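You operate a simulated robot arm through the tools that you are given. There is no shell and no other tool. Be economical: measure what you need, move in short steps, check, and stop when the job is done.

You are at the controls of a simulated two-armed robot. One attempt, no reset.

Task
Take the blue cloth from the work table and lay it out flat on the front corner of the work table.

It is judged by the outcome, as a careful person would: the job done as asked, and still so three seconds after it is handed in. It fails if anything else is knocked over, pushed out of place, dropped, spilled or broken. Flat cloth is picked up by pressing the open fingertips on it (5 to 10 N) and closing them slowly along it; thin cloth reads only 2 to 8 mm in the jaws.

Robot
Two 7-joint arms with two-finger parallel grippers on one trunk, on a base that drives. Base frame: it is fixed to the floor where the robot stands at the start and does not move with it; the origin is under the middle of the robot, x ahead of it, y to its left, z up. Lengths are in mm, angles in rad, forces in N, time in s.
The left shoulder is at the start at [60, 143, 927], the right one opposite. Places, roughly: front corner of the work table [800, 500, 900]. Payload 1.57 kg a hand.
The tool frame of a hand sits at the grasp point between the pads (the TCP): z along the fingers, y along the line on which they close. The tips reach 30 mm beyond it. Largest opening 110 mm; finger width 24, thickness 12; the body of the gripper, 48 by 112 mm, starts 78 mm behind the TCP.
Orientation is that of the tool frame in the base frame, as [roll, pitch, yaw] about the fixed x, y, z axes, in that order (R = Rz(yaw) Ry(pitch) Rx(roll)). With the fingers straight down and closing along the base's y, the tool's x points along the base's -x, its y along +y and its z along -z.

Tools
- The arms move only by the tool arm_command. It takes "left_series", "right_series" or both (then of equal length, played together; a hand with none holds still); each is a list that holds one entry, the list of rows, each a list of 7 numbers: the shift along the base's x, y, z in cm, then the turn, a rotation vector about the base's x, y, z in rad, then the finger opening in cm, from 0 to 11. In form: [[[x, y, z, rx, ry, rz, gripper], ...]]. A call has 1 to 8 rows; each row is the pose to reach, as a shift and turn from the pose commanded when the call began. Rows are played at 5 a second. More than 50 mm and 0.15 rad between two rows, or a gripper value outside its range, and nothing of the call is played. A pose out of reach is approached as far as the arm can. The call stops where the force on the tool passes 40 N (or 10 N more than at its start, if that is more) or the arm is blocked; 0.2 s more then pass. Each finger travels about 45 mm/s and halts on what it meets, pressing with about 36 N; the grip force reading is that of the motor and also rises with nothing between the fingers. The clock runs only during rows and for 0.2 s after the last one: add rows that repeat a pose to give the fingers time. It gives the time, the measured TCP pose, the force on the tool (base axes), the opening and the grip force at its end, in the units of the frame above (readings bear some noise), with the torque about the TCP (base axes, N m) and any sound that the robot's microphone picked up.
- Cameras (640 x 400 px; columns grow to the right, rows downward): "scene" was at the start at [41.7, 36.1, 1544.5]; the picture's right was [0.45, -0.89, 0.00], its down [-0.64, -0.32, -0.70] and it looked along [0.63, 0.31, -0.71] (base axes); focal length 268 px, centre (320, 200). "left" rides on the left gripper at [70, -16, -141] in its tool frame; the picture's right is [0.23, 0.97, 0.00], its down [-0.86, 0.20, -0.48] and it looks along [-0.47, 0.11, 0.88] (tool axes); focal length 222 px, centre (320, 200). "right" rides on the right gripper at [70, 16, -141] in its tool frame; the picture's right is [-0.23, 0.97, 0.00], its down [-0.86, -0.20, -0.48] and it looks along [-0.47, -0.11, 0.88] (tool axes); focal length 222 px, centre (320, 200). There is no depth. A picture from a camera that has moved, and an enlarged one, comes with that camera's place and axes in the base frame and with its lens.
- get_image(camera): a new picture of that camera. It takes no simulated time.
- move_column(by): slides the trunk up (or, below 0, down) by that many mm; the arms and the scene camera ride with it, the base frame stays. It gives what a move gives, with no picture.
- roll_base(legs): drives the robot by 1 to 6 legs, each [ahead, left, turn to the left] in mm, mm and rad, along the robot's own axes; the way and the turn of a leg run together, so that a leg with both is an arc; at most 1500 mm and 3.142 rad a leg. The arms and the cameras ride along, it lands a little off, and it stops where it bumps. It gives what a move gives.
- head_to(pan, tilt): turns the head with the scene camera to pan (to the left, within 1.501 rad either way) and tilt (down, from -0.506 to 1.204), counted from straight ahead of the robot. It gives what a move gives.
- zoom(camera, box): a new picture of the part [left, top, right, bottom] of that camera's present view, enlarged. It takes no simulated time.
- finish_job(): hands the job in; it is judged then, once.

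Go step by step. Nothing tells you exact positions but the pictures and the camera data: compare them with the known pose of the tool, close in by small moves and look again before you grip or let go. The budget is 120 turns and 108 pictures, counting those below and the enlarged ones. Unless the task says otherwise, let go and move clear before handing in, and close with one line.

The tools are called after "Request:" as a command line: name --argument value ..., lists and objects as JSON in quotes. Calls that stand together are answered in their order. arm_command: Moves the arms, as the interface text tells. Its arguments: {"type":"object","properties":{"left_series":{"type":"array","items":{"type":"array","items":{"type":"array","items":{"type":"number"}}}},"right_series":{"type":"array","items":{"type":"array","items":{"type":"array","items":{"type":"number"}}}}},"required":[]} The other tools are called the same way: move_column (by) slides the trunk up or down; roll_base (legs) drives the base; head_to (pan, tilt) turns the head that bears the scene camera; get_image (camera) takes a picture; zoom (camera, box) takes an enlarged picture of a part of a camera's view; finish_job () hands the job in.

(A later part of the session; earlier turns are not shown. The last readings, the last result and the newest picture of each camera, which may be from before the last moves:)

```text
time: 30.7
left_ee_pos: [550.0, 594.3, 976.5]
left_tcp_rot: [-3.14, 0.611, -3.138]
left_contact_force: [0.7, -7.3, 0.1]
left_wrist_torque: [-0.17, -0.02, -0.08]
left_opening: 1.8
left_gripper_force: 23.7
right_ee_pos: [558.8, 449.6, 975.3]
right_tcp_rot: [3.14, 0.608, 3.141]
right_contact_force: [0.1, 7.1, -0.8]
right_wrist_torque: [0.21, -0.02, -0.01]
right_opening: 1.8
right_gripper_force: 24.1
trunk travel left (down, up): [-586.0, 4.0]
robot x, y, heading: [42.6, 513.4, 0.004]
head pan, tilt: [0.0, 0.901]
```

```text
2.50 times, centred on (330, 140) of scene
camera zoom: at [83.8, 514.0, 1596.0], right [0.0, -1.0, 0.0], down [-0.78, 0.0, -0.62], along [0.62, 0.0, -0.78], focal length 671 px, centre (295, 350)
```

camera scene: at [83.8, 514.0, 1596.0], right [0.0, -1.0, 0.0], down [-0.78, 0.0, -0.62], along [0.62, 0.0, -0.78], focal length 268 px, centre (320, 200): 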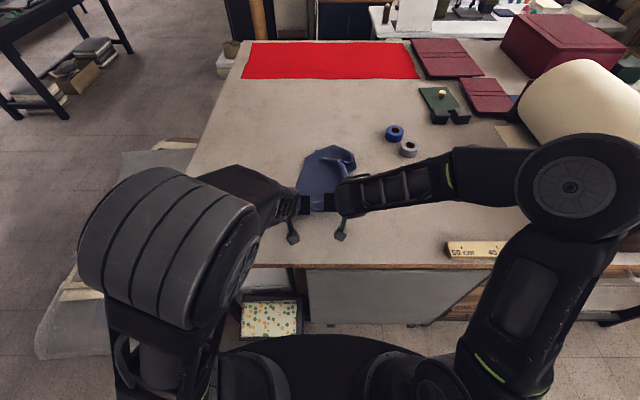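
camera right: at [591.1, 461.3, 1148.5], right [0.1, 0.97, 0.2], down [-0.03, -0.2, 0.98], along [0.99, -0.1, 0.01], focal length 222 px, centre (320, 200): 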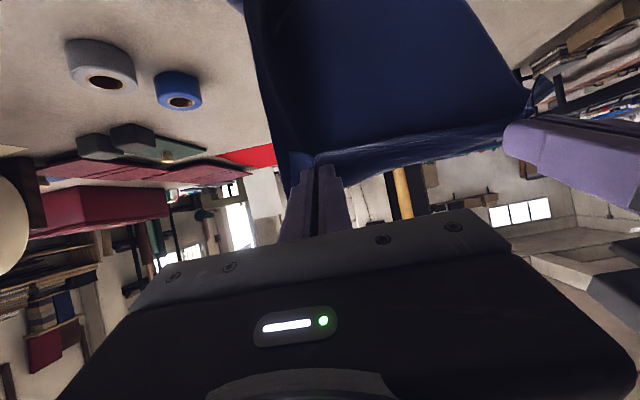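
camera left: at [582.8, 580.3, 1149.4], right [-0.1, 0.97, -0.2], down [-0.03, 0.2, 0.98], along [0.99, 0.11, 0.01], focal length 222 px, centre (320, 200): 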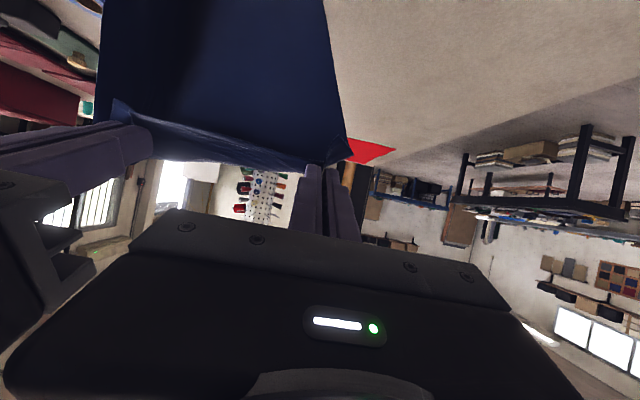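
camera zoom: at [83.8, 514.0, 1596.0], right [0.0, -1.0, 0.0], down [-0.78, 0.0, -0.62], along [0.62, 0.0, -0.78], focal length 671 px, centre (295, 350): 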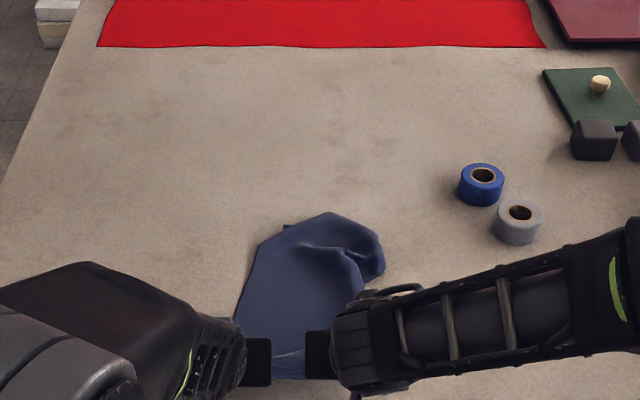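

The tail folded under itself at the far end. I'll drag the cloth back a little while lowering to straighten it, then look.

Request:
arm_command --left_series '[[[-1, 0, -1, 0, 0.08, 0, 0], [-2, 0, -2, 0, 0.16, 0, 0], [-3.5, 0, -3, 0, 0.24, 0, 0], [-5, 0, -3.8, 0, 0.32, 0, 0], [-6.5, 0, -3.8, 0, 0.4, 0, 0], [-8, 0, -3.8, 0, 0.48, 0, 0]]]' --right_series '[[[-1, 0, -1, 0, 0.08, 0, 0], [-2, 0, -2, 0, 0.16, 0, 0], [-3.5, 0, -3, 0, 0.24, 0, 0], [-5, 0, -3.8, 0, 0.32, 0, 0], [-6.5, 0, -3.8, 0, 0.4, 0, 0], [-8, 0, -3.8, 0, 0.48, 0, 0]]]'

Request:
zoom --camera "scene" --box '[220, 90, 440, 250]'

```text
time: 32.1
left_ee_pos: [470.9, 593.6, 939.0]
left_tcp_rot: [-3.14, 0.13, -3.14]
left_contact_force: [0.1, -5.9, -0.2]
left_wrist_torque: [-0.14, 0.04, 0.06]
left_opening: 1.7
left_gripper_force: 23.3
right_ee_pos: [478.4, 448.2, 936.5]
right_tcp_rot: [3.138, 0.129, -3.14]
right_contact_force: [-0.2, 5.5, 0.2]
right_wrist_torque: [0.18, -0.03, -0.06]
right_opening: 1.8
right_gripper_force: 23.5
trunk travel left (down, up): [-586.0, 4.0]
robot x, y, heading: [40.0, 516.9, 0.003]
head pan, tilt: [0.0, 0.901]
```

```text
2.50 times, centred on (330, 170) of scene
camera zoom: at [84.2, 513.8, 1595.9], right [0.0, -1.0, 0.0], down [-0.78, 0.0, -0.62], along [0.62, 0.0, -0.78], focal length 671 px, centre (295, 275)
```

zoom: 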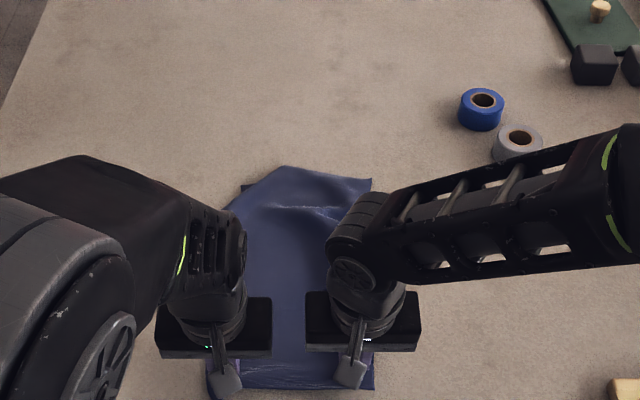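

Dragging straightened it nicely: the cloth now lies at about x 450–845, y 410–630 with a small fold at the far left. I release the near edge, lift the hands clear and inspect.

Request:
arm_command --left_series '[[[0, 0, -0.4, 0, 0.1, 0, 0], [0, 0, -0.5, 0, 0.13, 0, 0.8], [0, 0, -0.5, 0, 0.13, 0, 2], [0, 0, -0.3, 0, 0.13, 0, 3.5], [0, 0, 0.5, 0, 0.13, 0, 4], [0, 0, 3, 0, 0.13, 0, 4], [0, 0, 7, 0, 0.13, 0, 4], [0, 2, 11, 0, 0.13, 0, 4]]]' --right_series '[[[0, 0, -0.3, 0, 0.1, 0, 0], [0, 0, -0.4, 0, 0.13, 0, 0.8], [0, 0, -0.4, 0, 0.13, 0, 2], [0, 0, -0.2, 0, 0.13, 0, 3.5], [0, 0, 0.5, 0, 0.13, 0, 4], [0, 0, 3, 0, 0.13, 0, 4], [0, 0, 7, 0, 0.13, 0, 4], [0, -2, 11, 0, 0.13, 0, 4]]]'

Request:
arm_command --left_series '[[[0, 4, 2, 0, 0, 0, 4], [0, 8, 4, 0, 0, 0, 4], [0, 12, 4, 0, 0, 0, 4], [0, 14, 4, 0, 0, 0, 4]]]' --right_series '[[[0, -4, 2, 0, 0, 0, 4], [0, -8, 4, 0, 0, 0, 4], [0, -12, 4, 0, 0, 0, 4], [0, -14, 4, 0, 0, 0, 4]]]'

Request:
zoom --camera "scene" --box '[220, 90, 440, 250]'

```text
time: 33.9
left_ee_pos: [470.5, 613.6, 1048.5]
left_tcp_rot: [3.14, 0.004, -3.138]
left_contact_force: [-0.5, 0.7, 0.7]
left_wrist_torque: [0.0, 0.0, -0.01]
left_opening: 40.5
left_gripper_force: 0.0
right_ee_pos: [476.9, 428.8, 1047.5]
right_tcp_rot: [3.138, 0.0, 3.141]
right_contact_force: [0.3, 0.2, -0.2]
right_wrist_torque: [0.0, 0.01, 0.03]
right_opening: 40.1
right_gripper_force: 0.1
trunk travel left (down, up): [-586.0, 4.0]
robot x, y, heading: [37.9, 512.4, 0.001]
head pan, tilt: [0.0, 0.901]
```

```text
time: 34.9
left_ee_pos: [470.1, 754.9, 1089.0]
left_tcp_rot: [3.141, 0.0, -3.14]
left_contact_force: [-0.4, -0.8, 0.0]
left_wrist_torque: [0.02, -0.04, -0.01]
left_opening: 39.9
left_gripper_force: 0.0
right_ee_pos: [478.7, 290.0, 1086.8]
right_tcp_rot: [3.14, 0.0, -3.14]
right_contact_force: [0.1, -0.1, 0.1]
right_wrist_torque: [0.06, 0.02, -0.02]
right_opening: 39.9
right_gripper_force: 0.1
trunk travel left (down, up): [-586.0, 4.0]
robot x, y, heading: [43.2, 514.1, -0.001]
head pan, tilt: [0.0, 0.901]
```

```text
2.50 times, centred on (330, 170) of scene
camera zoom: at [84.1, 513.9, 1595.9], right [0.0, -1.0, 0.0], down [-0.78, 0.0, -0.62], along [0.62, 0.0, -0.78], focal length 671 px, centre (295, 275)
```

zoom: 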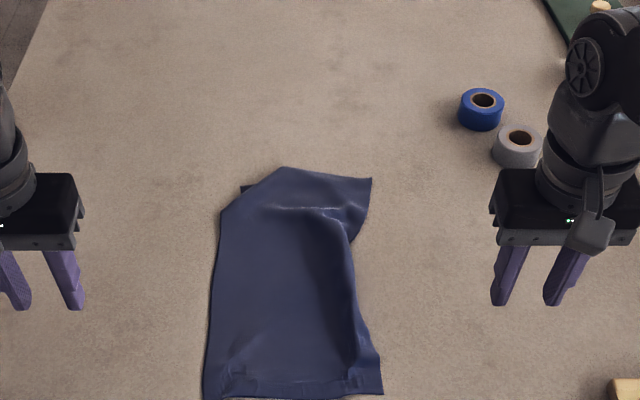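

The cloth is nearly flat; the far left corner is folded under and the right side is puckered. I'll re-grip the near edge closer to the corners with a smaller pinch and repeat the laying more tautly.

Request:
arm_command --left_series '[[[0, -4, -2, 0, 0, 0, 2], [0, -8, -4, 0, 0, 0, 1.6], [0.4, -12, -7, 0, 0, 0, 1.6], [0.8, -16, -11, 0, 0, 0, 1.6], [0.8, -16, -14, 0, 0, 0, 1.6]]]' --right_series '[[[0, 4, -2, 0, 0, 0, 2], [0, 8, -4, 0, 0, 0, 1.6], [0.2, 11, -7, 0, 0, 0, 1.6], [0.3, 14.6, -11, 0, 0, 0, 1.6], [0.3, 14.6, -14, 0, 0, 0, 1.6]]]'

Request:
get_image --camera "left"

Request:
get_image --camera "right"

```text
refused: row 3 steps farther than a row can; nothing moved
```

```text
72 pictures are left
camera left: at [401.1, 737.6, 1229.6], right [-0.23, 0.97, 0.0], down [0.85, 0.2, 0.48], along [0.47, 0.11, -0.88], focal length 222 px, centre (320, 200)
```

left: 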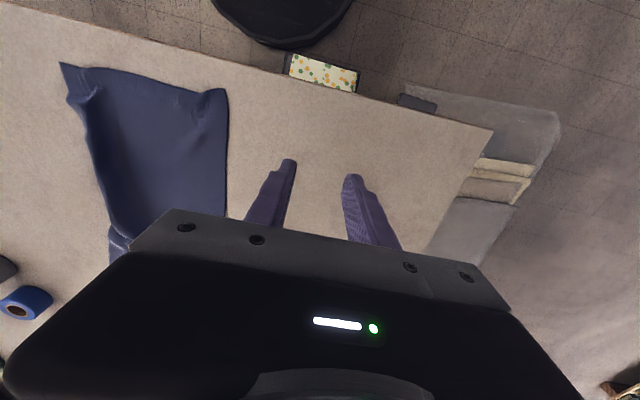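

```text
71 pictures are left
camera right: at [409.1, 304.5, 1227.1], right [0.23, 0.97, 0.0], down [0.86, -0.2, 0.48], along [0.47, -0.11, -0.88], focal length 222 px, centre (320, 200)
```

right: 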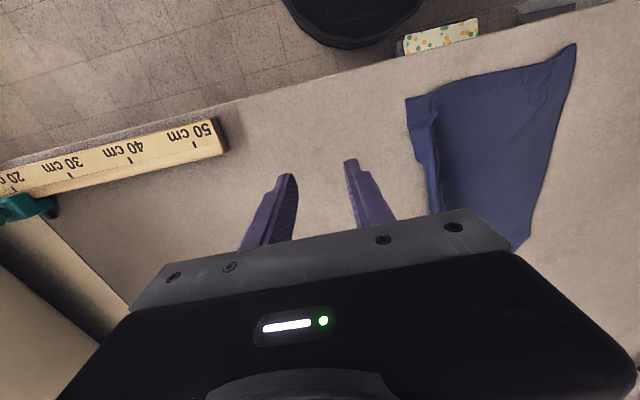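

Near corners measured at (444, 619) and (459, 413). I move over the grip points with smaller steps.

Request:
arm_command --left_series '[[[0, -4, -1.5, 0, 0, 0, 2], [0, -8, -3, 0, 0, 0, 1.6], [0, -11.5, -5, 0, 0, 0, 1.6], [-0.2, -15.8, -6, 0, 0, 0, 1.6], [-0.2, -15.8, -10, 0, 0, 0, 1.6], [-0.2, -15.8, -14, 0, 0, 0, 1.6]]]' --right_series '[[[0, 4, -1.5, 0, 0, 0, 2], [0, 8, -3, 0, 0, 0, 1.6], [0.2, 11.5, -5, 0, 0, 0, 1.6], [0.3, 14.6, -6, 0, 0, 0, 1.6], [0.3, 14.6, -10, 0, 0, 0, 1.6], [0.3, 14.6, -14, 0, 0, 0, 1.6]]]'

Request:
get_image --camera "left"

Request:
get_image --camera "right"

```text
time: 36.3
left_ee_pos: [470.1, 595.2, 945.8]
left_tcp_rot: [-3.14, 0.002, 3.141]
left_contact_force: [0.7, 0.4, -1.1]
left_wrist_torque: [0.05, 0.02, -0.01]
left_opening: 15.7
left_gripper_force: 0.0
right_ee_pos: [483.0, 436.1, 945.7]
right_tcp_rot: [3.138, -0.001, -3.14]
right_contact_force: [0.4, 0.0, 0.8]
right_wrist_torque: [-0.01, 0.02, 0.01]
right_opening: 15.9
right_gripper_force: 0.0
trunk travel left (down, up): [-586.0, 4.0]
robot x, y, heading: [38.5, 513.8, 0.006]
head pan, tilt: [0.0, 0.901]
```

```text
70 pictures are left
camera left: at [399.9, 579.0, 1087.4], right [-0.23, 0.97, 0.0], down [0.85, 0.2, 0.48], along [0.47, 0.11, -0.88], focal length 222 px, centre (320, 200)
```

left: 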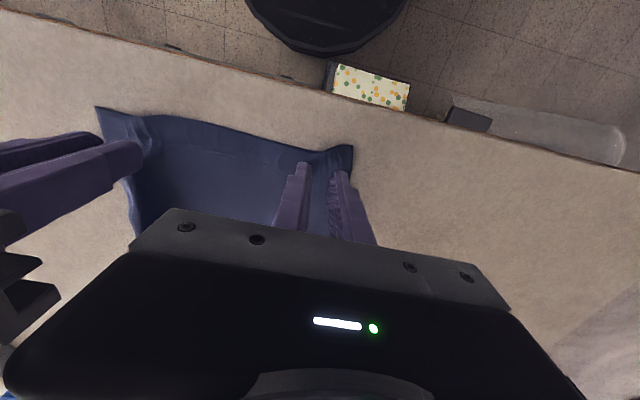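

```text
69 pictures are left
camera right: at [413.3, 449.9, 1086.1], right [0.23, 0.97, 0.0], down [0.86, -0.2, 0.48], along [0.47, -0.11, -0.88], focal length 222 px, centre (320, 200)
```

right: 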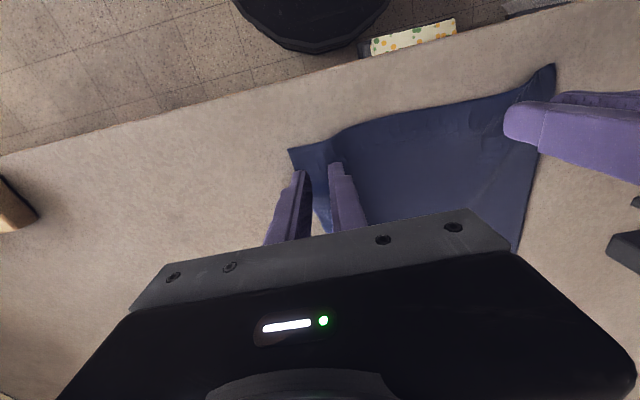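

The fingers straddle the leftover ridges near each corner. I press down and close.

Request:
arm_command --left_series '[[[0, 0, -0.7, 0, 0, 0, 1.6], [0, 0, -1.2, 0, 0, 0, 1.6], [0, 0, -1.45, 0, 0, 0, 1.6]]]' --right_series '[[[0, 0, -0.7, 0, 0, 0, 1.6], [0, 0, -1.2, 0, 0, 0, 1.6], [0, 0, -1.45, 0, 0, 0, 1.6]]]'

```text
time: 37.1
left_ee_pos: [469.6, 595.4, 934.1]
left_tcp_rot: [-3.139, 0.003, -3.139]
left_contact_force: [-0.1, -0.1, -0.2]
left_wrist_torque: [0.02, 0.01, -0.01]
left_opening: 16.0
left_gripper_force: 0.1
right_ee_pos: [482.8, 434.9, 930.7]
right_tcp_rot: [3.138, -0.001, -3.14]
right_contact_force: [-0.2, 0.6, -0.2]
right_wrist_torque: [-0.02, -0.03, -0.01]
right_opening: 16.0
right_gripper_force: 0.0
trunk travel left (down, up): [-586.0, 4.0]
robot x, y, heading: [38.6, 514.4, 0.002]
head pan, tilt: [0.0, 0.901]
```

Request:
arm_command --left_series '[[[0, 0, -0.2, 0, 0, 0, 1.6], [0, 0, -0.3, 0, 0, 0, 1.6]]]' --right_series '[[[0, 0, -0.1, 0, 0, 0, 1.6], [0, 0, -0.2, 0, 0, 0, 1.6]]]'

```text
time: 37.7
left_ee_pos: [469.1, 595.7, 931.5]
left_tcp_rot: [-3.14, 0.006, -3.139]
left_contact_force: [0.0, 1.8, 13.4]
left_wrist_torque: [0.09, 0.08, -0.02]
left_opening: 15.8
left_gripper_force: 0.1
right_ee_pos: [481.5, 436.5, 930.2]
right_tcp_rot: [3.138, 0.002, -3.139]
right_contact_force: [1.2, -0.8, 6.8]
right_wrist_torque: [-0.11, -0.04, 0.01]
right_opening: 16.3
right_gripper_force: 0.5
trunk travel left (down, up): [-586.0, 4.0]
robot x, y, heading: [38.4, 512.6, 0.008]
head pan, tilt: [0.0, 0.901]
```

Request:
arm_command --left_series '[[[0, 0, 0.04, 0, 0, 0, 1.6], [0, 0, 0.04, 0, 0, 0, 1.2], [0, 0, 0.04, 0, 0, 0, 0.8], [0, 0, 0.04, 0, 0, 0, 0.4], [0, 0, 0.04, 0, 0, 0, 0], [0, 0, 0.04, 0, 0, 0, 0]]]' --right_series '[[[0, 0, -0.04, 0, 0, 0, 1.6], [0, 0, -0.04, 0, 0, 0, 1.2], [0, 0, -0.04, 0, 0, 0, 0.8], [0, 0, -0.04, 0, 0, 0, 0.4], [0, 0, -0.04, 0, 0, 0, 0], [0, 0, -0.04, 0, 0, 0, 0]]]'

Request:
get_image --camera "left"

Request:
get_image --camera "right"

```text
time: 39.1
left_ee_pos: [467.3, 594.6, 932.8]
left_tcp_rot: [3.141, 0.004, -3.14]
left_contact_force: [1.0, 0.9, 7.3]
left_wrist_torque: [0.04, 0.04, -0.04]
left_opening: 0.1
left_gripper_force: 20.8
right_ee_pos: [481.8, 434.4, 931.8]
right_tcp_rot: [3.138, 0.003, -3.139]
right_contact_force: [0.6, -6.1, 29.0]
right_wrist_torque: [-0.26, 0.05, 0.01]
right_opening: 0.0
right_gripper_force: 21.3
trunk travel left (down, up): [-586.0, 4.0]
robot x, y, heading: [38.9, 513.5, 0.007]
head pan, tilt: [0.0, 0.901]
```

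```text
68 pictures are left
camera left: at [397.4, 578.4, 1072.6], right [-0.23, 0.97, 0.0], down [0.85, 0.2, 0.48], along [0.47, 0.11, -0.88], focal length 222 px, centre (320, 200)
```

left: 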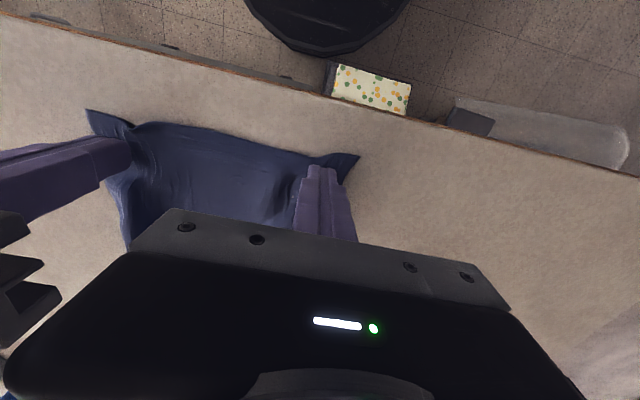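

```text
67 pictures are left
camera right: at [411.1, 450.3, 1071.6], right [0.23, 0.97, 0.0], down [0.85, -0.2, 0.48], along [0.47, -0.11, -0.88], focal length 222 px, centre (320, 200)
```

right: 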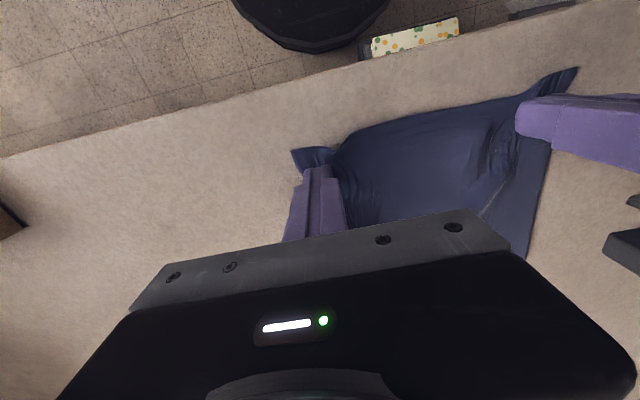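

Both read zero, so the cloth slipped out beneath. I reopen wider and repeat with the 35 mm span that worked before.

Request:
arm_command --left_series '[[[0, 0, 0.5, 0, 0, 0, 0], [0, 0, 0.9, 0, 0, 0, 3], [0, -0.3, 0.9, 0, 0, 0, 3.5], [0, -0.3, 0.9, 0, 0, 0, 3.5], [0, -0.3, 0.3, 0, 0, 0, 3.5], [0, -0.3, 0.03, 0, 0, 0, 3.5], [0, -0.3, 0.0, 0, 0, 0, 3.5]]]' --right_series '[[[0, 0, 0.5, 0, 0, 0, 0], [0, 0, 0.9, 0, 0, 0, 3], [0, 0.3, 0.9, 0, 0, 0, 3.5], [0, 0.3, 0.9, 0, 0, 0, 3.5], [0, 0.3, 0.3, 0, 0, 0, 3.5], [0, 0.3, 0.18, 0, 0, 0, 3.5], [0, 0.3, 0.12, 0, 0, 0, 3.5]]]'

Request:
get_image --camera "left"

Request:
get_image --camera "right"

```text
time: 40.7
left_ee_pos: [468.3, 592.1, 931.8]
left_tcp_rot: [-3.14, 0.003, -3.14]
left_contact_force: [2.0, 1.3, 4.3]
left_wrist_torque: [0.05, 0.0, 0.0]
left_opening: 35.0
left_gripper_force: 0.0
right_ee_pos: [482.4, 439.6, 933.0]
right_tcp_rot: [3.138, 0.002, -3.141]
right_contact_force: [0.8, -0.3, 5.0]
right_wrist_torque: [-0.07, -0.02, 0.0]
right_opening: 35.4
right_gripper_force: 0.0
trunk travel left (down, up): [-586.0, 4.0]
robot x, y, heading: [39.4, 513.9, 0.003]
head pan, tilt: [0.0, 0.901]
```

```text
66 pictures are left
camera left: at [398.6, 575.8, 1072.6], right [-0.23, 0.97, 0.0], down [0.85, 0.2, 0.48], along [0.47, 0.11, -0.88], focal length 222 px, centre (320, 200)
```

left: 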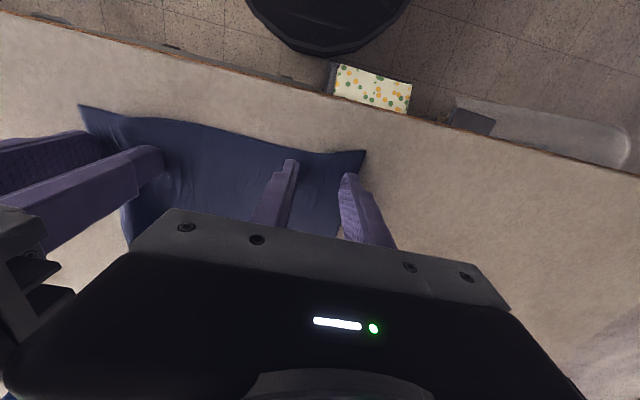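

```text
65 pictures are left
camera right: at [412.2, 454.0, 1072.0], right [0.23, 0.97, 0.0], down [0.85, -0.2, 0.48], along [0.47, -0.11, -0.88], focal length 222 px, centre (320, 200)
```

right: 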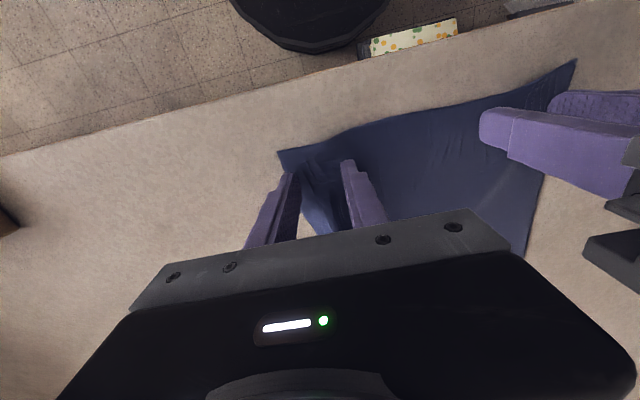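

Both sit on the cloth at ~5 N. I close slowly with a touch more press.

Request:
arm_command --left_series '[[[0, 0, -0.06, 0, 0, 0, 3.2], [0, 0, -0.06, 0, 0, 0, 2.7], [0, 0, -0.06, 0, 0, 0, 2.2], [0, 0, -0.06, 0, 0, 0, 1.7], [0, 0, -0.06, 0, 0, 0, 1.2], [0, 0, -0.06, 0, 0, 0, 0.6], [0, 0, -0.06, 0, 0, 0, 0], [0, 0, -0.06, 0, 0, 0, 0]]]' --right_series '[[[0, 0, -0.06, 0, 0, 0, 3.2], [0, 0, -0.06, 0, 0, 0, 2.7], [0, 0, -0.06, 0, 0, 0, 2.2], [0, 0, -0.06, 0, 0, 0, 1.7], [0, 0, -0.06, 0, 0, 0, 1.2], [0, 0, -0.06, 0, 0, 0, 0.6], [0, 0, -0.06, 0, 0, 0, 0], [0, 0, -0.06, 0, 0, 0, 0]]]'

```text
time: 42.5
left_ee_pos: [467.5, 590.5, 931.1]
left_tcp_rot: [-3.136, 0.005, 3.14]
left_contact_force: [1.5, -22.6, 22.2]
left_wrist_torque: [-0.67, -0.01, -0.12]
left_opening: 2.6
left_gripper_force: 24.5
right_ee_pos: [481.7, 441.1, 931.5]
right_tcp_rot: [3.133, 0.005, -3.138]
right_contact_force: [-1.7, 24.6, 9.2]
right_wrist_torque: [0.84, 0.18, -0.14]
right_opening: 2.9
right_gripper_force: 23.5
trunk travel left (down, up): [-586.0, 4.0]
robot x, y, heading: [36.0, 514.4, 0.003]
head pan, tilt: [0.0, 0.901]
```

Both hands hold (2.6 and 2.9 mm). I ease the side tension slightly and lift again, moving forward as I rise.

Request:
arm_command --left_series '[[[0, -0.2, 1, 0, 0, 0, 0], [0, -0.3, 3, 0, -0.08, 0, 0], [0, -0.3, 5.5, 0, -0.16, 0, 0], [0, -0.3, 8, 0, -0.24, 0, 0], [0, -0.3, 11, 0, -0.34, 0, 0], [0, -0.3, 14, 0, -0.44, 0, 0], [0.5, -0.3, 17, 0, -0.54, 0, 0], [1, -0.3, 20, 0, -0.64, 0, 0]]]' --right_series '[[[0, 0.2, 1, 0, 0, 0, 0], [0, 0.3, 3, 0, -0.08, 0, 0], [0, 0.3, 5.5, 0, -0.16, 0, 0], [0, 0.3, 8, 0, -0.24, 0, 0], [0, 0.3, 11, 0, -0.34, 0, 0], [0, 0.3, 14, 0, -0.44, 0, 0], [0.5, 0.3, 17, 0, -0.54, 0, 0], [1, 0.3, 20, 0, -0.64, 0, 0]]]'

Request:
arm_command --left_series '[[[2, 0, 2.5, 0, -0.08, 0, 0], [4, 0, 5, 0, -0.16, 0, 0], [6, 0, 7.5, 0, -0.24, 0, 0], [8, 0, 10, 0, -0.32, 0, 0], [10, 0, 12.5, 0, -0.4, 0, 0], [12, 0, 15, 0, -0.48, 0, 0], [14, 0, 17.5, 0, -0.56, 0, 0], [16, 0, 20, 0, -0.64, 0, 0]]]' --right_series '[[[2, 0, 2.5, 0, -0.08, 0, 0], [4, 0, 5, 0, -0.16, 0, 0], [6, 0, 7.5, 0, -0.24, 0, 0], [8, 0, 10, 0, -0.32, 0, 0], [10, 0, 12.5, 0, -0.4, 0, 0], [12, 0, 15, 0, -0.48, 0, 0], [14, 0, 17.5, 0, -0.56, 0, 0], [16, 0, 20, 0, -0.64, 0, 0]]]'

Request:
zoom --camera "scene" --box '[220, 20, 440, 220]'

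Request:
get_image --camera "left"

```text
time: 44.3
left_ee_pos: [478.3, 589.9, 1131.2]
left_tcp_rot: [-3.14, 0.645, -3.139]
left_contact_force: [0.9, -15.5, -1.4]
left_wrist_torque: [-0.33, 0.0, -0.33]
left_opening: 2.8
left_gripper_force: 23.5
right_ee_pos: [489.2, 442.8, 1131.6]
right_tcp_rot: [3.138, 0.644, -3.139]
right_contact_force: [-1.1, 15.2, 1.4]
right_wrist_torque: [0.46, -0.01, 0.16]
right_opening: 2.5
right_gripper_force: 23.7
trunk travel left (down, up): [-586.0, 4.0]
robot x, y, heading: [38.3, 515.6, 0.005]
head pan, tilt: [0.0, 0.901]
```

```text
time: 46.1
left_ee_pos: [639.0, 587.9, 1330.5]
left_tcp_rot: [-3.14, 1.282, -3.14]
left_contact_force: [2.4, -14.8, -1.0]
left_wrist_torque: [-0.08, 0.05, -0.5]
left_opening: 2.6
left_gripper_force: 24.1
right_ee_pos: [651.7, 443.1, 1331.0]
right_tcp_rot: [-3.136, 1.28, -3.133]
right_contact_force: [-1.1, 15.6, 0.6]
right_wrist_torque: [0.24, -0.02, 0.41]
right_opening: 2.4
right_gripper_force: 24.1
trunk travel left (down, up): [-586.0, 4.0]
robot x, y, heading: [39.5, 510.4, 0.002]
head pan, tilt: [0.0, 0.901]
```

```text
2.00 times, centred on (330, 120) of scene
camera zoom: at [85.0, 513.8, 1595.9], right [0.0, -1.0, 0.0], down [-0.78, 0.0, -0.62], along [0.62, 0.0, -0.78], focal length 537 px, centre (300, 360)
```

zoom: 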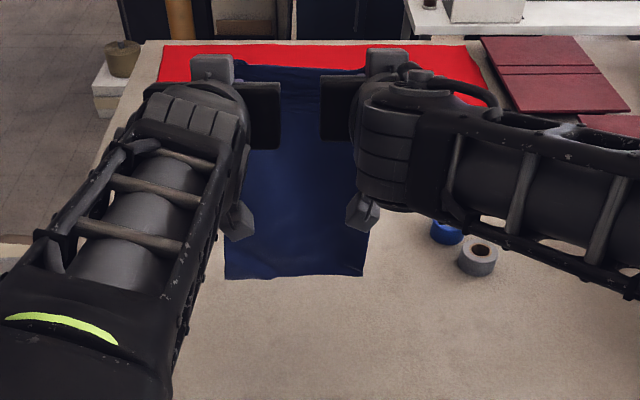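

```text
63 pictures are left
camera left: at [484.3, 571.8, 1303.6], right [-0.06, 0.97, -0.22], down [-0.22, 0.2, 0.96], along [0.97, 0.11, 0.2], focal length 222 px, centre (320, 200)
```

left: 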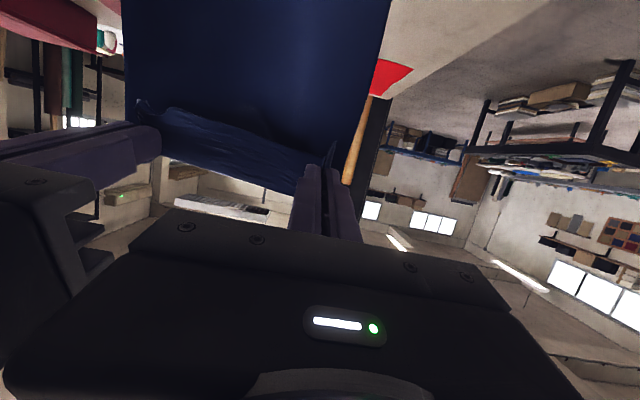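

Now it hangs fully flat at its full width. I move it forward to the far reach and let it settle.

Request:
arm_command --left_series '[[[3, 0, 0, 0, -0.03, 0, 0], [6, 0, 0, 0, -0.06, 0, 0], [9, 0, 0, 0, -0.09, 0, 0], [12, 0, 0, 0, -0.12, 0, 0], [15, 0, 0, 0, -0.15, 0, 0], [18, 0, 0, 0, -0.18, 0, 0], [21, 0, 0, 0, -0.2, 0, 0], [23, 0, 0, 0, -0.22, 0, 0]]]' --right_series '[[[3, 0, 0, 0, -0.03, 0, 0], [6, 0, 0, 0, -0.06, 0, 0], [9, 0, 0, 0, -0.09, 0, 0], [12, 0, 0, 0, -0.12, 0, 0], [15, 0, 0, 0, -0.15, 0, 0], [18, 0, 0, 0, -0.18, 0, 0], [21, 0, 0, 0, -0.2, 0, 0], [22, 0, 0, 0, -0.22, 0, 0]]]'

Request:
zoom --camera "scene" --box '[220, 20, 440, 180]'

```text
time: 47.9
left_ee_pos: [869.3, 588.5, 1330.1]
left_tcp_rot: [-3.115, 1.504, -3.118]
left_contact_force: [0.7, -13.3, -0.8]
left_wrist_torque: [0.02, 0.06, -0.41]
left_opening: 2.4
left_gripper_force: 24.2
right_ee_pos: [872.5, 442.5, 1329.2]
right_tcp_rot: [-3.121, 1.498, -3.118]
right_contact_force: [0.5, 12.5, 1.0]
right_wrist_torque: [0.11, -0.05, 0.41]
right_opening: 2.5
right_gripper_force: 23.8
trunk travel left (down, up): [-586.0, 4.0]
robot x, y, heading: [38.8, 512.2, 0.002]
head pan, tilt: [0.0, 0.901]
```

```text
2.50 times, centred on (330, 100) of scene
camera zoom: at [84.7, 513.8, 1595.9], right [0.0, -1.0, 0.0], down [-0.78, 0.0, -0.62], along [0.62, 0.0, -0.78], focal length 671 px, centre (295, 450)
```

zoom: 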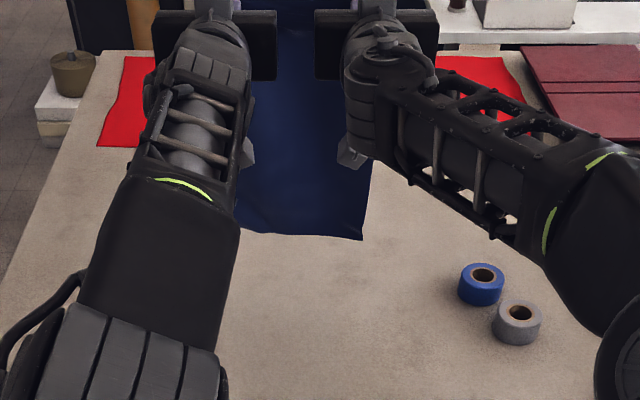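

The cloth hangs flat and leads forward of the fingertips, its lower edge near x≈1000. I lower a few centimetres until it meets the table.

Request:
arm_command --left_series '[[[0, 0, -1.5, 0, 0, 0, 0], [0, 0, -3, 0, 0, 0, 0], [0, 0, -4, 0, 0, 0, 0], [0, 0, -4, 0, 0, 0, 0]]]' --right_series '[[[0, 0, -1.5, 0, 0, 0, 0], [0, 0, -3, 0, 0, 0, 0], [0, 0, -4, 0, 0, 0, 0], [0, 0, -4, 0, 0, 0, 0]]]'

Request:
zoom --camera "scene" --box '[220, 20, 440, 180]'

```text
time: 48.9
left_ee_pos: [868.4, 589.3, 1290.9]
left_tcp_rot: [-3.118, 1.505, -3.121]
left_contact_force: [0.5, -15.4, -1.6]
left_wrist_torque: [0.03, 0.02, -0.47]
left_opening: 2.4
left_gripper_force: 24.2
right_ee_pos: [871.0, 442.4, 1290.0]
right_tcp_rot: [-3.126, 1.5, -3.123]
right_contact_force: [-0.8, 14.7, 1.4]
right_wrist_torque: [0.16, 0.01, 0.46]
right_opening: 2.6
right_gripper_force: 24.0
trunk travel left (down, up): [-586.0, 4.0]
robot x, y, heading: [42.3, 516.4, 0.002]
head pan, tilt: [0.0, 0.901]
```

```text
2.50 times, centred on (330, 100) of scene
camera zoom: at [84.0, 513.9, 1595.9], right [0.0, -1.0, 0.0], down [-0.78, 0.0, -0.62], along [0.62, 0.0, -0.78], focal length 671 px, centre (295, 450)
```

zoom: 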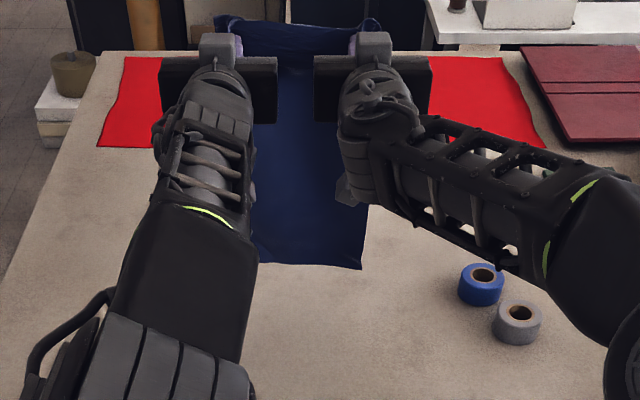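

The lower edge is about touching at x≈1020. I swing the hands back and down along a taut arc around it.

Request:
arm_command --left_series '[[[-3.4, 0, -1.4, 0, 0.08, 0, 0], [-6.4, 0, -2.4, 0, 0.16, 0, 0], [-9.2, 0, -3.7, 0, 0.24, 0, 0], [-11.9, 0, -5.1, 0, 0.32, 0, 0], [-14.4, 0, -6.8, 0, 0.4, 0, 0], [-16.8, 0, -8.7, 0, 0.48, 0, 0], [-18.9, 0, -10.7, 0, 0.56, 0, 0], [-20.9, 0, -12.9, 0, 0.64, 0, 0]]]' --right_series '[[[-3.4, 0, -1.4, 0, 0.08, 0, 0], [-6.4, 0, -2.4, 0, 0.16, 0, 0], [-9.2, 0, -3.7, 0, 0.24, 0, 0], [-11.9, 0, -5.1, 0, 0.32, 0, 0], [-14.4, 0, -6.8, 0, 0.4, 0, 0], [-16.8, 0, -8.7, 0, 0.48, 0, 0], [-18.9, 0, -10.7, 0, 0.56, 0, 0], [-20.9, 0, -12.9, 0, 0.64, 0, 0]]]'

Request:
zoom --camera "scene" --box '[220, 40, 440, 200]'

Request:
get_image --camera "right"

```text
time: 50.7
left_ee_pos: [658.2, 588.0, 1162.5]
left_tcp_rot: [-3.139, 0.863, -3.139]
left_contact_force: [0.0, -16.1, -1.8]
left_wrist_torque: [-0.26, 0.03, -0.37]
left_opening: 2.6
left_gripper_force: 24.2
right_ee_pos: [661.3, 442.0, 1161.6]
right_tcp_rot: [3.139, 0.857, -3.141]
right_contact_force: [0.4, 16.3, 1.9]
right_wrist_torque: [0.42, -0.01, 0.28]
right_opening: 2.5
right_gripper_force: 23.9
trunk travel left (down, up): [-586.0, 4.0]
robot x, y, heading: [39.2, 514.3, 0.004]
head pan, tilt: [0.0, 0.901]
```

```text
2.50 times, centred on (330, 120) of scene
camera zoom: at [83.8, 513.8, 1596.0], right [0.0, -1.0, 0.0], down [-0.78, 0.0, -0.62], along [0.62, 0.0, -0.78], focal length 671 px, centre (295, 400)
```

zoom: 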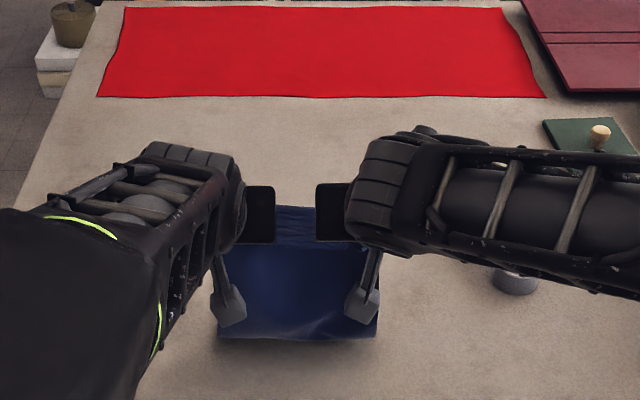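

```text
59 pictures are left
camera right: at [509.4, 456.8, 1200.4], right [0.14, 0.97, 0.17], down [0.2, -0.2, 0.96], along [0.97, -0.1, -0.22], focal length 222 px, centre (320, 200)
```

right: 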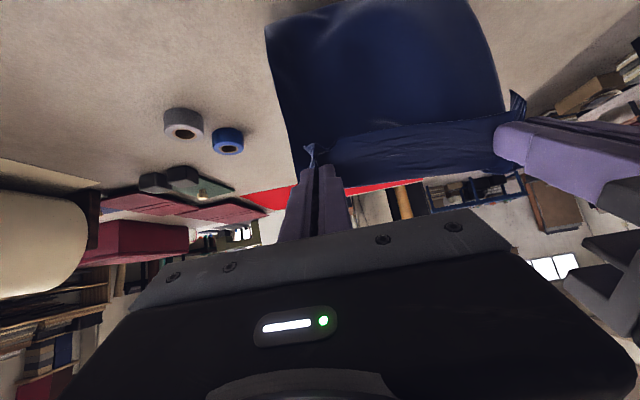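

The cloth has slack with its tail on the table, so I retreat further before lowering to keep it taut.

Request:
arm_command --left_series '[[[-3, 0, 0, 0, 0.06, 0, 0], [-6, 0, -0.5, 0, 0.12, 0, 0], [-9, 0, -2, 0, 0.18, 0, 0], [-11.5, 0, -4.5, 0, 0.24, 0, 0], [-13.5, 0, -7.5, 0, 0.3, 0, 0], [-15, 0, -11, 0, 0.36, 0, 0], [-16, 0, -15, 0, 0.43, 0, 0], [-16.6, 0, -18.5, 0, 0.5, 0, 0]]]' --right_series '[[[-3, 0, 0, 0, 0.06, 0, 0], [-6, 0, -0.5, 0, 0.12, 0, 0], [-9, 0, -2, 0, 0.18, 0, 0], [-11.5, 0, -4.5, 0, 0.24, 0, 0], [-13.5, 0, -7.5, 0, 0.3, 0, 0], [-15, 0, -11, 0, 0.36, 0, 0], [-16, 0, -15, 0, 0.43, 0, 0], [-16.6, 0, -18.5, 0, 0.5, 0, 0]]]'

Request:
zoom --camera "scene" --box '[220, 90, 440, 250]'

```text
time: 52.5
left_ee_pos: [493.2, 590.6, 977.5]
left_tcp_rot: [-3.139, 0.359, -3.14]
left_contact_force: [-0.2, -17.8, -1.5]
left_wrist_torque: [-0.46, 0.02, -0.26]
left_opening: 2.4
left_gripper_force: 24.0
right_ee_pos: [498.7, 442.2, 976.3]
right_tcp_rot: [3.137, 0.361, -3.141]
right_contact_force: [1.9, 17.4, 0.4]
right_wrist_torque: [0.53, -0.02, 0.07]
right_opening: 2.3
right_gripper_force: 24.0
trunk travel left (down, up): [-586.0, 4.0]
robot x, y, heading: [39.3, 514.4, 0.001]
head pan, tilt: [0.0, 0.901]
```

```text
2.50 times, centred on (330, 170) of scene
camera zoom: at [85.5, 513.9, 1595.9], right [0.0, -1.0, 0.0], down [-0.78, 0.0, -0.62], along [0.62, 0.0, -0.78], focal length 671 px, centre (295, 275)
```

zoom: 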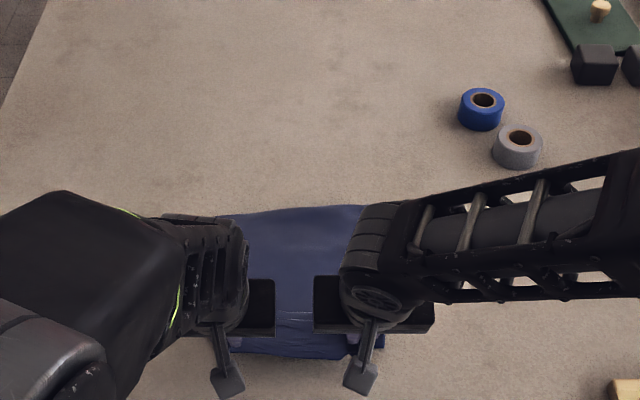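

The tail folded under cleanly because the cloth was still swinging when it touched. I keep the grip, lift it again more gently, and this time let it settle before laying.

Request:
arm_command --left_series '[[[0, 0, 2.5, 0, -0.06, 0, 0], [0, 0, 5, 0, -0.12, 0, 0], [0, 0, 7.5, 0, -0.18, 0, 0], [0.5, 0, 10, 0, -0.24, 0, 0], [1, 0, 12.5, 0, -0.3, 0, 0], [2, 0, 15, 0, -0.36, 0, 0], [3, 0, 17.5, 0, -0.42, 0, 0], [4.5, 0, 20, 0, -0.48, 0, 0]]]' --right_series '[[[0, 0, 2.5, 0, -0.06, 0, 0], [0, 0, 5, 0, -0.12, 0, 0], [0, 0, 7.5, 0, -0.18, 0, 0], [0.5, 0, 10, 0, -0.24, 0, 0], [1, 0, 12.5, 0, -0.3, 0, 0], [2, 0, 15, 0, -0.36, 0, 0], [3, 0, 17.5, 0, -0.42, 0, 0], [4.5, 0, 20, 0, -0.48, 0, 0]]]'

Request:
arm_command --left_series '[[[2, 0, 2.5, 0, -0.06, 0, 0], [4, 0, 5, 0, -0.12, 0, 0], [6, 0, 7.5, 0, -0.18, 0, 0], [8, 0, 10, 0, -0.24, 0, 0], [10, 0, 12, 0, -0.3, 0, 0], [12, 0, 14, 0, -0.36, 0, 0], [14, 0, 15, 0, -0.41, 0, 0], [16, 0, 15.3, 0, -0.46, 0, 0]]]' --right_series '[[[2, 0, 2.5, 0, -0.06, 0, 0], [4, 0, 5, 0, -0.12, 0, 0], [6, 0, 7.5, 0, -0.18, 0, 0], [8, 0, 10, 0, -0.24, 0, 0], [10, 0, 12, 0, -0.3, 0, 0], [12, 0, 14, 0, -0.36, 0, 0], [14, 0, 15, 0, -0.41, 0, 0], [16, 0, 15.3, 0, -0.46, 0, 0]]]'

Request:
arm_command --left_series '[[[2.5, 0, 0, 0, -0.04, 0, 0], [5, 0, 0, 0, -0.08, 0, 0], [7.5, 0, 0, 0, -0.12, 0, 0], [10, 0, 0, 0, -0.15, 0, 0], [12, 0, 0, 0, -0.17, 0, 0], [14, 0, 0, 0, -0.19, 0, 0], [15.5, 0, 0, 0, -0.2, 0, 0], [16.5, 0, 0, 0, -0.2, 0, 0]]]' --right_series '[[[2.5, 0, 0, 0, -0.04, 0, 0], [5, 0, 0, 0, -0.08, 0, 0], [7.5, 0, 0, 0, -0.12, 0, 0], [10, 0, 0, 0, -0.15, 0, 0], [12, 0, 0, 0, -0.17, 0, 0], [14, 0, 0, 0, -0.19, 0, 0], [15.5, 0, 0, 0, -0.2, 0, 0], [16.5, 0, 0, 0, -0.2, 0, 0]]]'

Request:
arm_command --left_series '[[[0, 0, 0, 0, 0, 0, 0], [0, 0, 0, 0, 0, 0, 0], [0, 0, 0, 0, 0, 0, 0], [0, 0, 0, 0, 0, 0, 0], [0, 0, 0, 0, 0, 0, 0], [0, 0, 0, 0, 0, 0, 0], [0, 0, 0, 0, 0, 0, 0], [0, 0, 0, 0, 0, 0, 0]]]'

Request:
zoom --camera "scene" --box '[220, 20, 440, 180]'

Request:
arm_command --left_series '[[[0, 0, 0, 0, 0, 0, 0], [0, 0, 0, 0, 0, 0, 0]]]'

Request:
zoom --camera "scene" --box '[220, 20, 440, 180]'

```text
time: 54.3
left_ee_pos: [538.8, 589.5, 1176.6]
left_tcp_rot: [-3.14, 0.843, -3.141]
left_contact_force: [0.4, -17.8, -1.3]
left_wrist_torque: [-0.31, 0.04, -0.48]
left_opening: 2.5
left_gripper_force: 24.1
right_ee_pos: [542.3, 443.0, 1176.5]
right_tcp_rot: [3.14, 0.841, -3.137]
right_contact_force: [0.5, 17.9, 1.5]
right_wrist_torque: [0.44, -0.04, 0.35]
right_opening: 2.7
right_gripper_force: 23.5
trunk travel left (down, up): [-586.0, 4.0]
robot x, y, heading: [39.8, 516.3, 0.004]
head pan, tilt: [0.0, 0.901]
```

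```text
time: 56.1
left_ee_pos: [699.9, 588.7, 1329.3]
left_tcp_rot: [-3.135, 1.302, -3.138]
left_contact_force: [0.9, -15.0, -1.1]
left_wrist_torque: [-0.07, 0.07, -0.44]
left_opening: 2.6
left_gripper_force: 23.9
right_ee_pos: [703.1, 442.7, 1328.2]
right_tcp_rot: [3.142, 1.301, -3.137]
right_contact_force: [-0.2, 14.7, -0.3]
right_wrist_torque: [0.24, -0.05, 0.42]
right_opening: 2.6
right_gripper_force: 24.1
trunk travel left (down, up): [-586.0, 4.0]
robot x, y, heading: [38.9, 512.8, 0.007]
head pan, tilt: [0.0, 0.901]
```

```text
time: 57.9
left_ee_pos: [865.5, 588.9, 1328.6]
left_tcp_rot: [-3.123, 1.503, -3.123]
left_contact_force: [1.6, -14.1, -1.0]
left_wrist_torque: [0.02, 0.02, -0.41]
left_opening: 2.9
left_gripper_force: 24.2
right_ee_pos: [867.1, 443.7, 1328.3]
right_tcp_rot: [-3.128, 1.501, -3.125]
right_contact_force: [0.6, 13.9, 1.2]
right_wrist_torque: [0.16, 0.0, 0.4]
right_opening: 2.5
right_gripper_force: 24.1
trunk travel left (down, up): [-586.0, 4.0]
robot x, y, heading: [41.4, 512.0, 0.004]
head pan, tilt: [0.0, 0.901]
```

```text
time: 59.7
left_ee_pos: [863.9, 588.3, 1327.8]
left_tcp_rot: [-3.123, 1.502, -3.123]
left_contact_force: [-0.7, -14.3, -1.5]
left_wrist_torque: [0.0, 0.04, -0.46]
left_opening: 2.7
left_gripper_force: 24.4
right_ee_pos: [866.6, 443.6, 1330.1]
right_tcp_rot: [-3.13, 1.499, -3.125]
right_contact_force: [0.2, 13.7, 0.7]
right_wrist_torque: [0.14, -0.03, 0.45]
right_opening: 2.6
right_gripper_force: 24.0
trunk travel left (down, up): [-586.0, 4.0]
robot x, y, heading: [38.5, 513.4, 0.006]
head pan, tilt: [0.0, 0.901]
```

```text
2.50 times, centred on (330, 100) of scene
camera zoom: at [84.2, 513.9, 1595.9], right [0.0, -1.0, 0.0], down [-0.78, 0.0, -0.62], along [0.62, 0.0, -0.78], focal length 671 px, centre (295, 450)
```

zoom: 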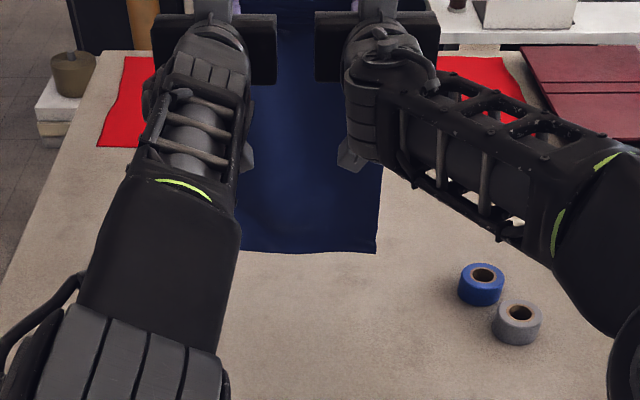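

```text
time: 60.3
left_ee_pos: [864.0, 589.6, 1329.2]
left_tcp_rot: [-3.122, 1.502, -3.123]
left_contact_force: [0.0, -14.5, -1.2]
left_wrist_torque: [0.05, 0.03, -0.43]
left_opening: 2.5
left_gripper_force: 23.9
right_ee_pos: [866.1, 442.6, 1329.8]
right_tcp_rot: [-3.132, 1.5, -3.126]
right_contact_force: [-0.2, 13.9, 0.7]
right_wrist_torque: [0.14, -0.03, 0.43]
right_opening: 2.5
right_gripper_force: 23.4
trunk travel left (down, up): [-586.0, 4.0]
robot x, y, heading: [37.3, 514.8, 0.004]
head pan, tilt: [0.0, 0.901]
```

```text
2.50 times, centred on (330, 100) of scene
camera zoom: at [84.2, 513.9, 1595.9], right [0.0, -1.0, 0.0], down [-0.78, 0.0, -0.62], along [0.62, 0.0, -0.78], focal length 671 px, centre (295, 450)
```

zoom: 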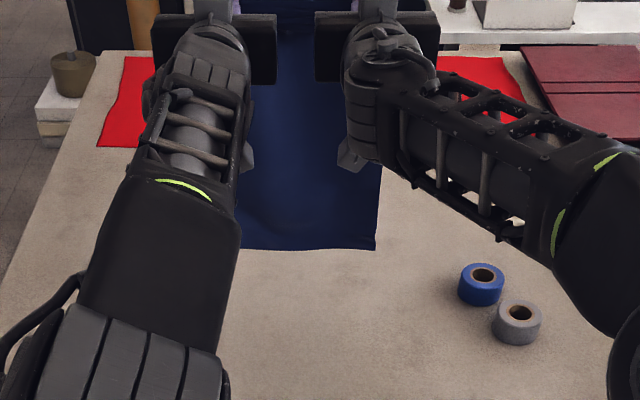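

It has settled, hanging flat. I lower in slow steps and watch the lower edge for contact.

Request:
arm_command --left_series '[[[0, 0, -1, 0, 0, 0, 0], [0, 0, -2, 0, 0, 0, 0], [0, 0, -3, 0, 0, 0, 0], [0, 0, -4, 0, 0, 0, 0], [0, 0, -4, 0, 0, 0, 0], [0, 0, -4, 0, 0, 0, 0]]]' --right_series '[[[0, 0, -1, 0, 0, 0, 0], [0, 0, -2, 0, 0, 0, 0], [0, 0, -3, 0, 0, 0, 0], [0, 0, -4, 0, 0, 0, 0], [0, 0, -4, 0, 0, 0, 0], [0, 0, -4, 0, 0, 0, 0]]]'

Request:
zoom --camera "scene" --box '[280, 60, 390, 140]'

Request:
arm_command --left_series '[[[0, 0, -1, 0, 0, 0, 0], [0, 0, -2, 0, 0, 0, 0], [0, 0, -3, 0, 0, 0, 0], [0, 0, -3, 0, 0, 0, 0], [0, 0, -3, 0, 0, 0, 0]]]' --right_series '[[[0, 0, -1, 0, 0, 0, 0], [0, 0, -2, 0, 0, 0, 0], [0, 0, -3, 0, 0, 0, 0], [0, 0, -3, 0, 0, 0, 0], [0, 0, -3, 0, 0, 0, 0]]]'

Request:
zoom --camera "scene" --box '[280, 60, 390, 140]'

```text
time: 61.7
left_ee_pos: [863.5, 588.9, 1288.2]
left_tcp_rot: [-3.126, 1.502, -3.126]
left_contact_force: [0.6, -13.9, -1.4]
left_wrist_torque: [0.03, 0.03, -0.47]
left_opening: 2.6
left_gripper_force: 23.8
right_ee_pos: [867.5, 442.8, 1289.9]
right_tcp_rot: [-3.132, 1.498, -3.125]
right_contact_force: [-0.9, 13.6, 0.3]
right_wrist_torque: [0.13, -0.01, 0.42]
right_opening: 2.6
right_gripper_force: 23.9
trunk travel left (down, up): [-586.0, 4.0]
robot x, y, heading: [40.9, 516.8, 0.007]
head pan, tilt: [0.0, 0.901]
```

```text
5.00 times, centred on (335, 100) of scene
camera zoom: at [84.4, 513.9, 1595.9], right [0.0, -1.0, 0.0], down [-0.78, 0.0, -0.62], along [0.62, 0.0, -0.78], focal length 1342 px, centre (245, 700)
```

zoom: 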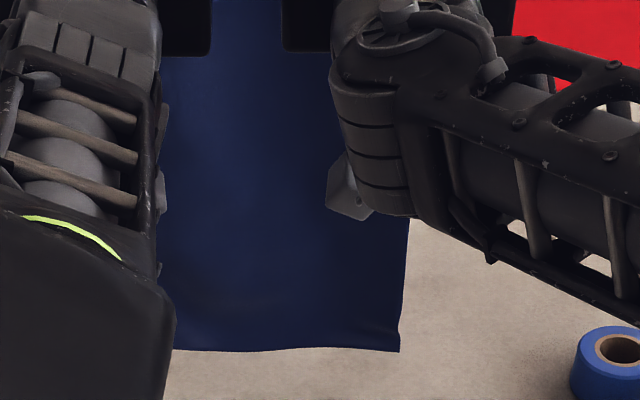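

```text
time: 62.9
left_ee_pos: [863.5, 589.0, 1258.0]
left_tcp_rot: [-3.125, 1.502, -3.123]
left_contact_force: [0.5, -14.7, -1.3]
left_wrist_torque: [0.01, 0.04, -0.5]
left_opening: 2.6
left_gripper_force: 24.2
right_ee_pos: [865.7, 443.0, 1260.0]
right_tcp_rot: [-3.132, 1.498, -3.125]
right_contact_force: [-0.4, 14.6, 0.5]
right_wrist_torque: [0.18, 0.02, 0.45]
right_opening: 2.5
right_gripper_force: 23.6
trunk travel left (down, up): [-586.0, 4.0]
robot x, y, heading: [39.5, 516.4, 0.009]
head pan, tilt: [0.0, 0.901]
```

```text
5.00 times, centred on (335, 100) of scene
camera zoom: at [84.4, 513.8, 1595.9], right [0.0, -1.0, 0.0], down [-0.78, 0.0, -0.62], along [0.62, 0.0, -0.78], focal length 1342 px, centre (245, 700)
```

zoom: 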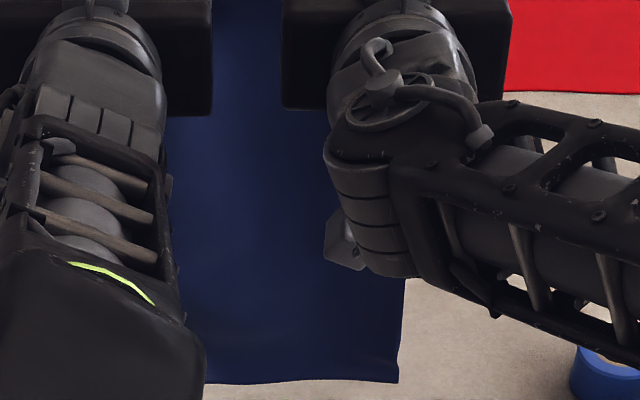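

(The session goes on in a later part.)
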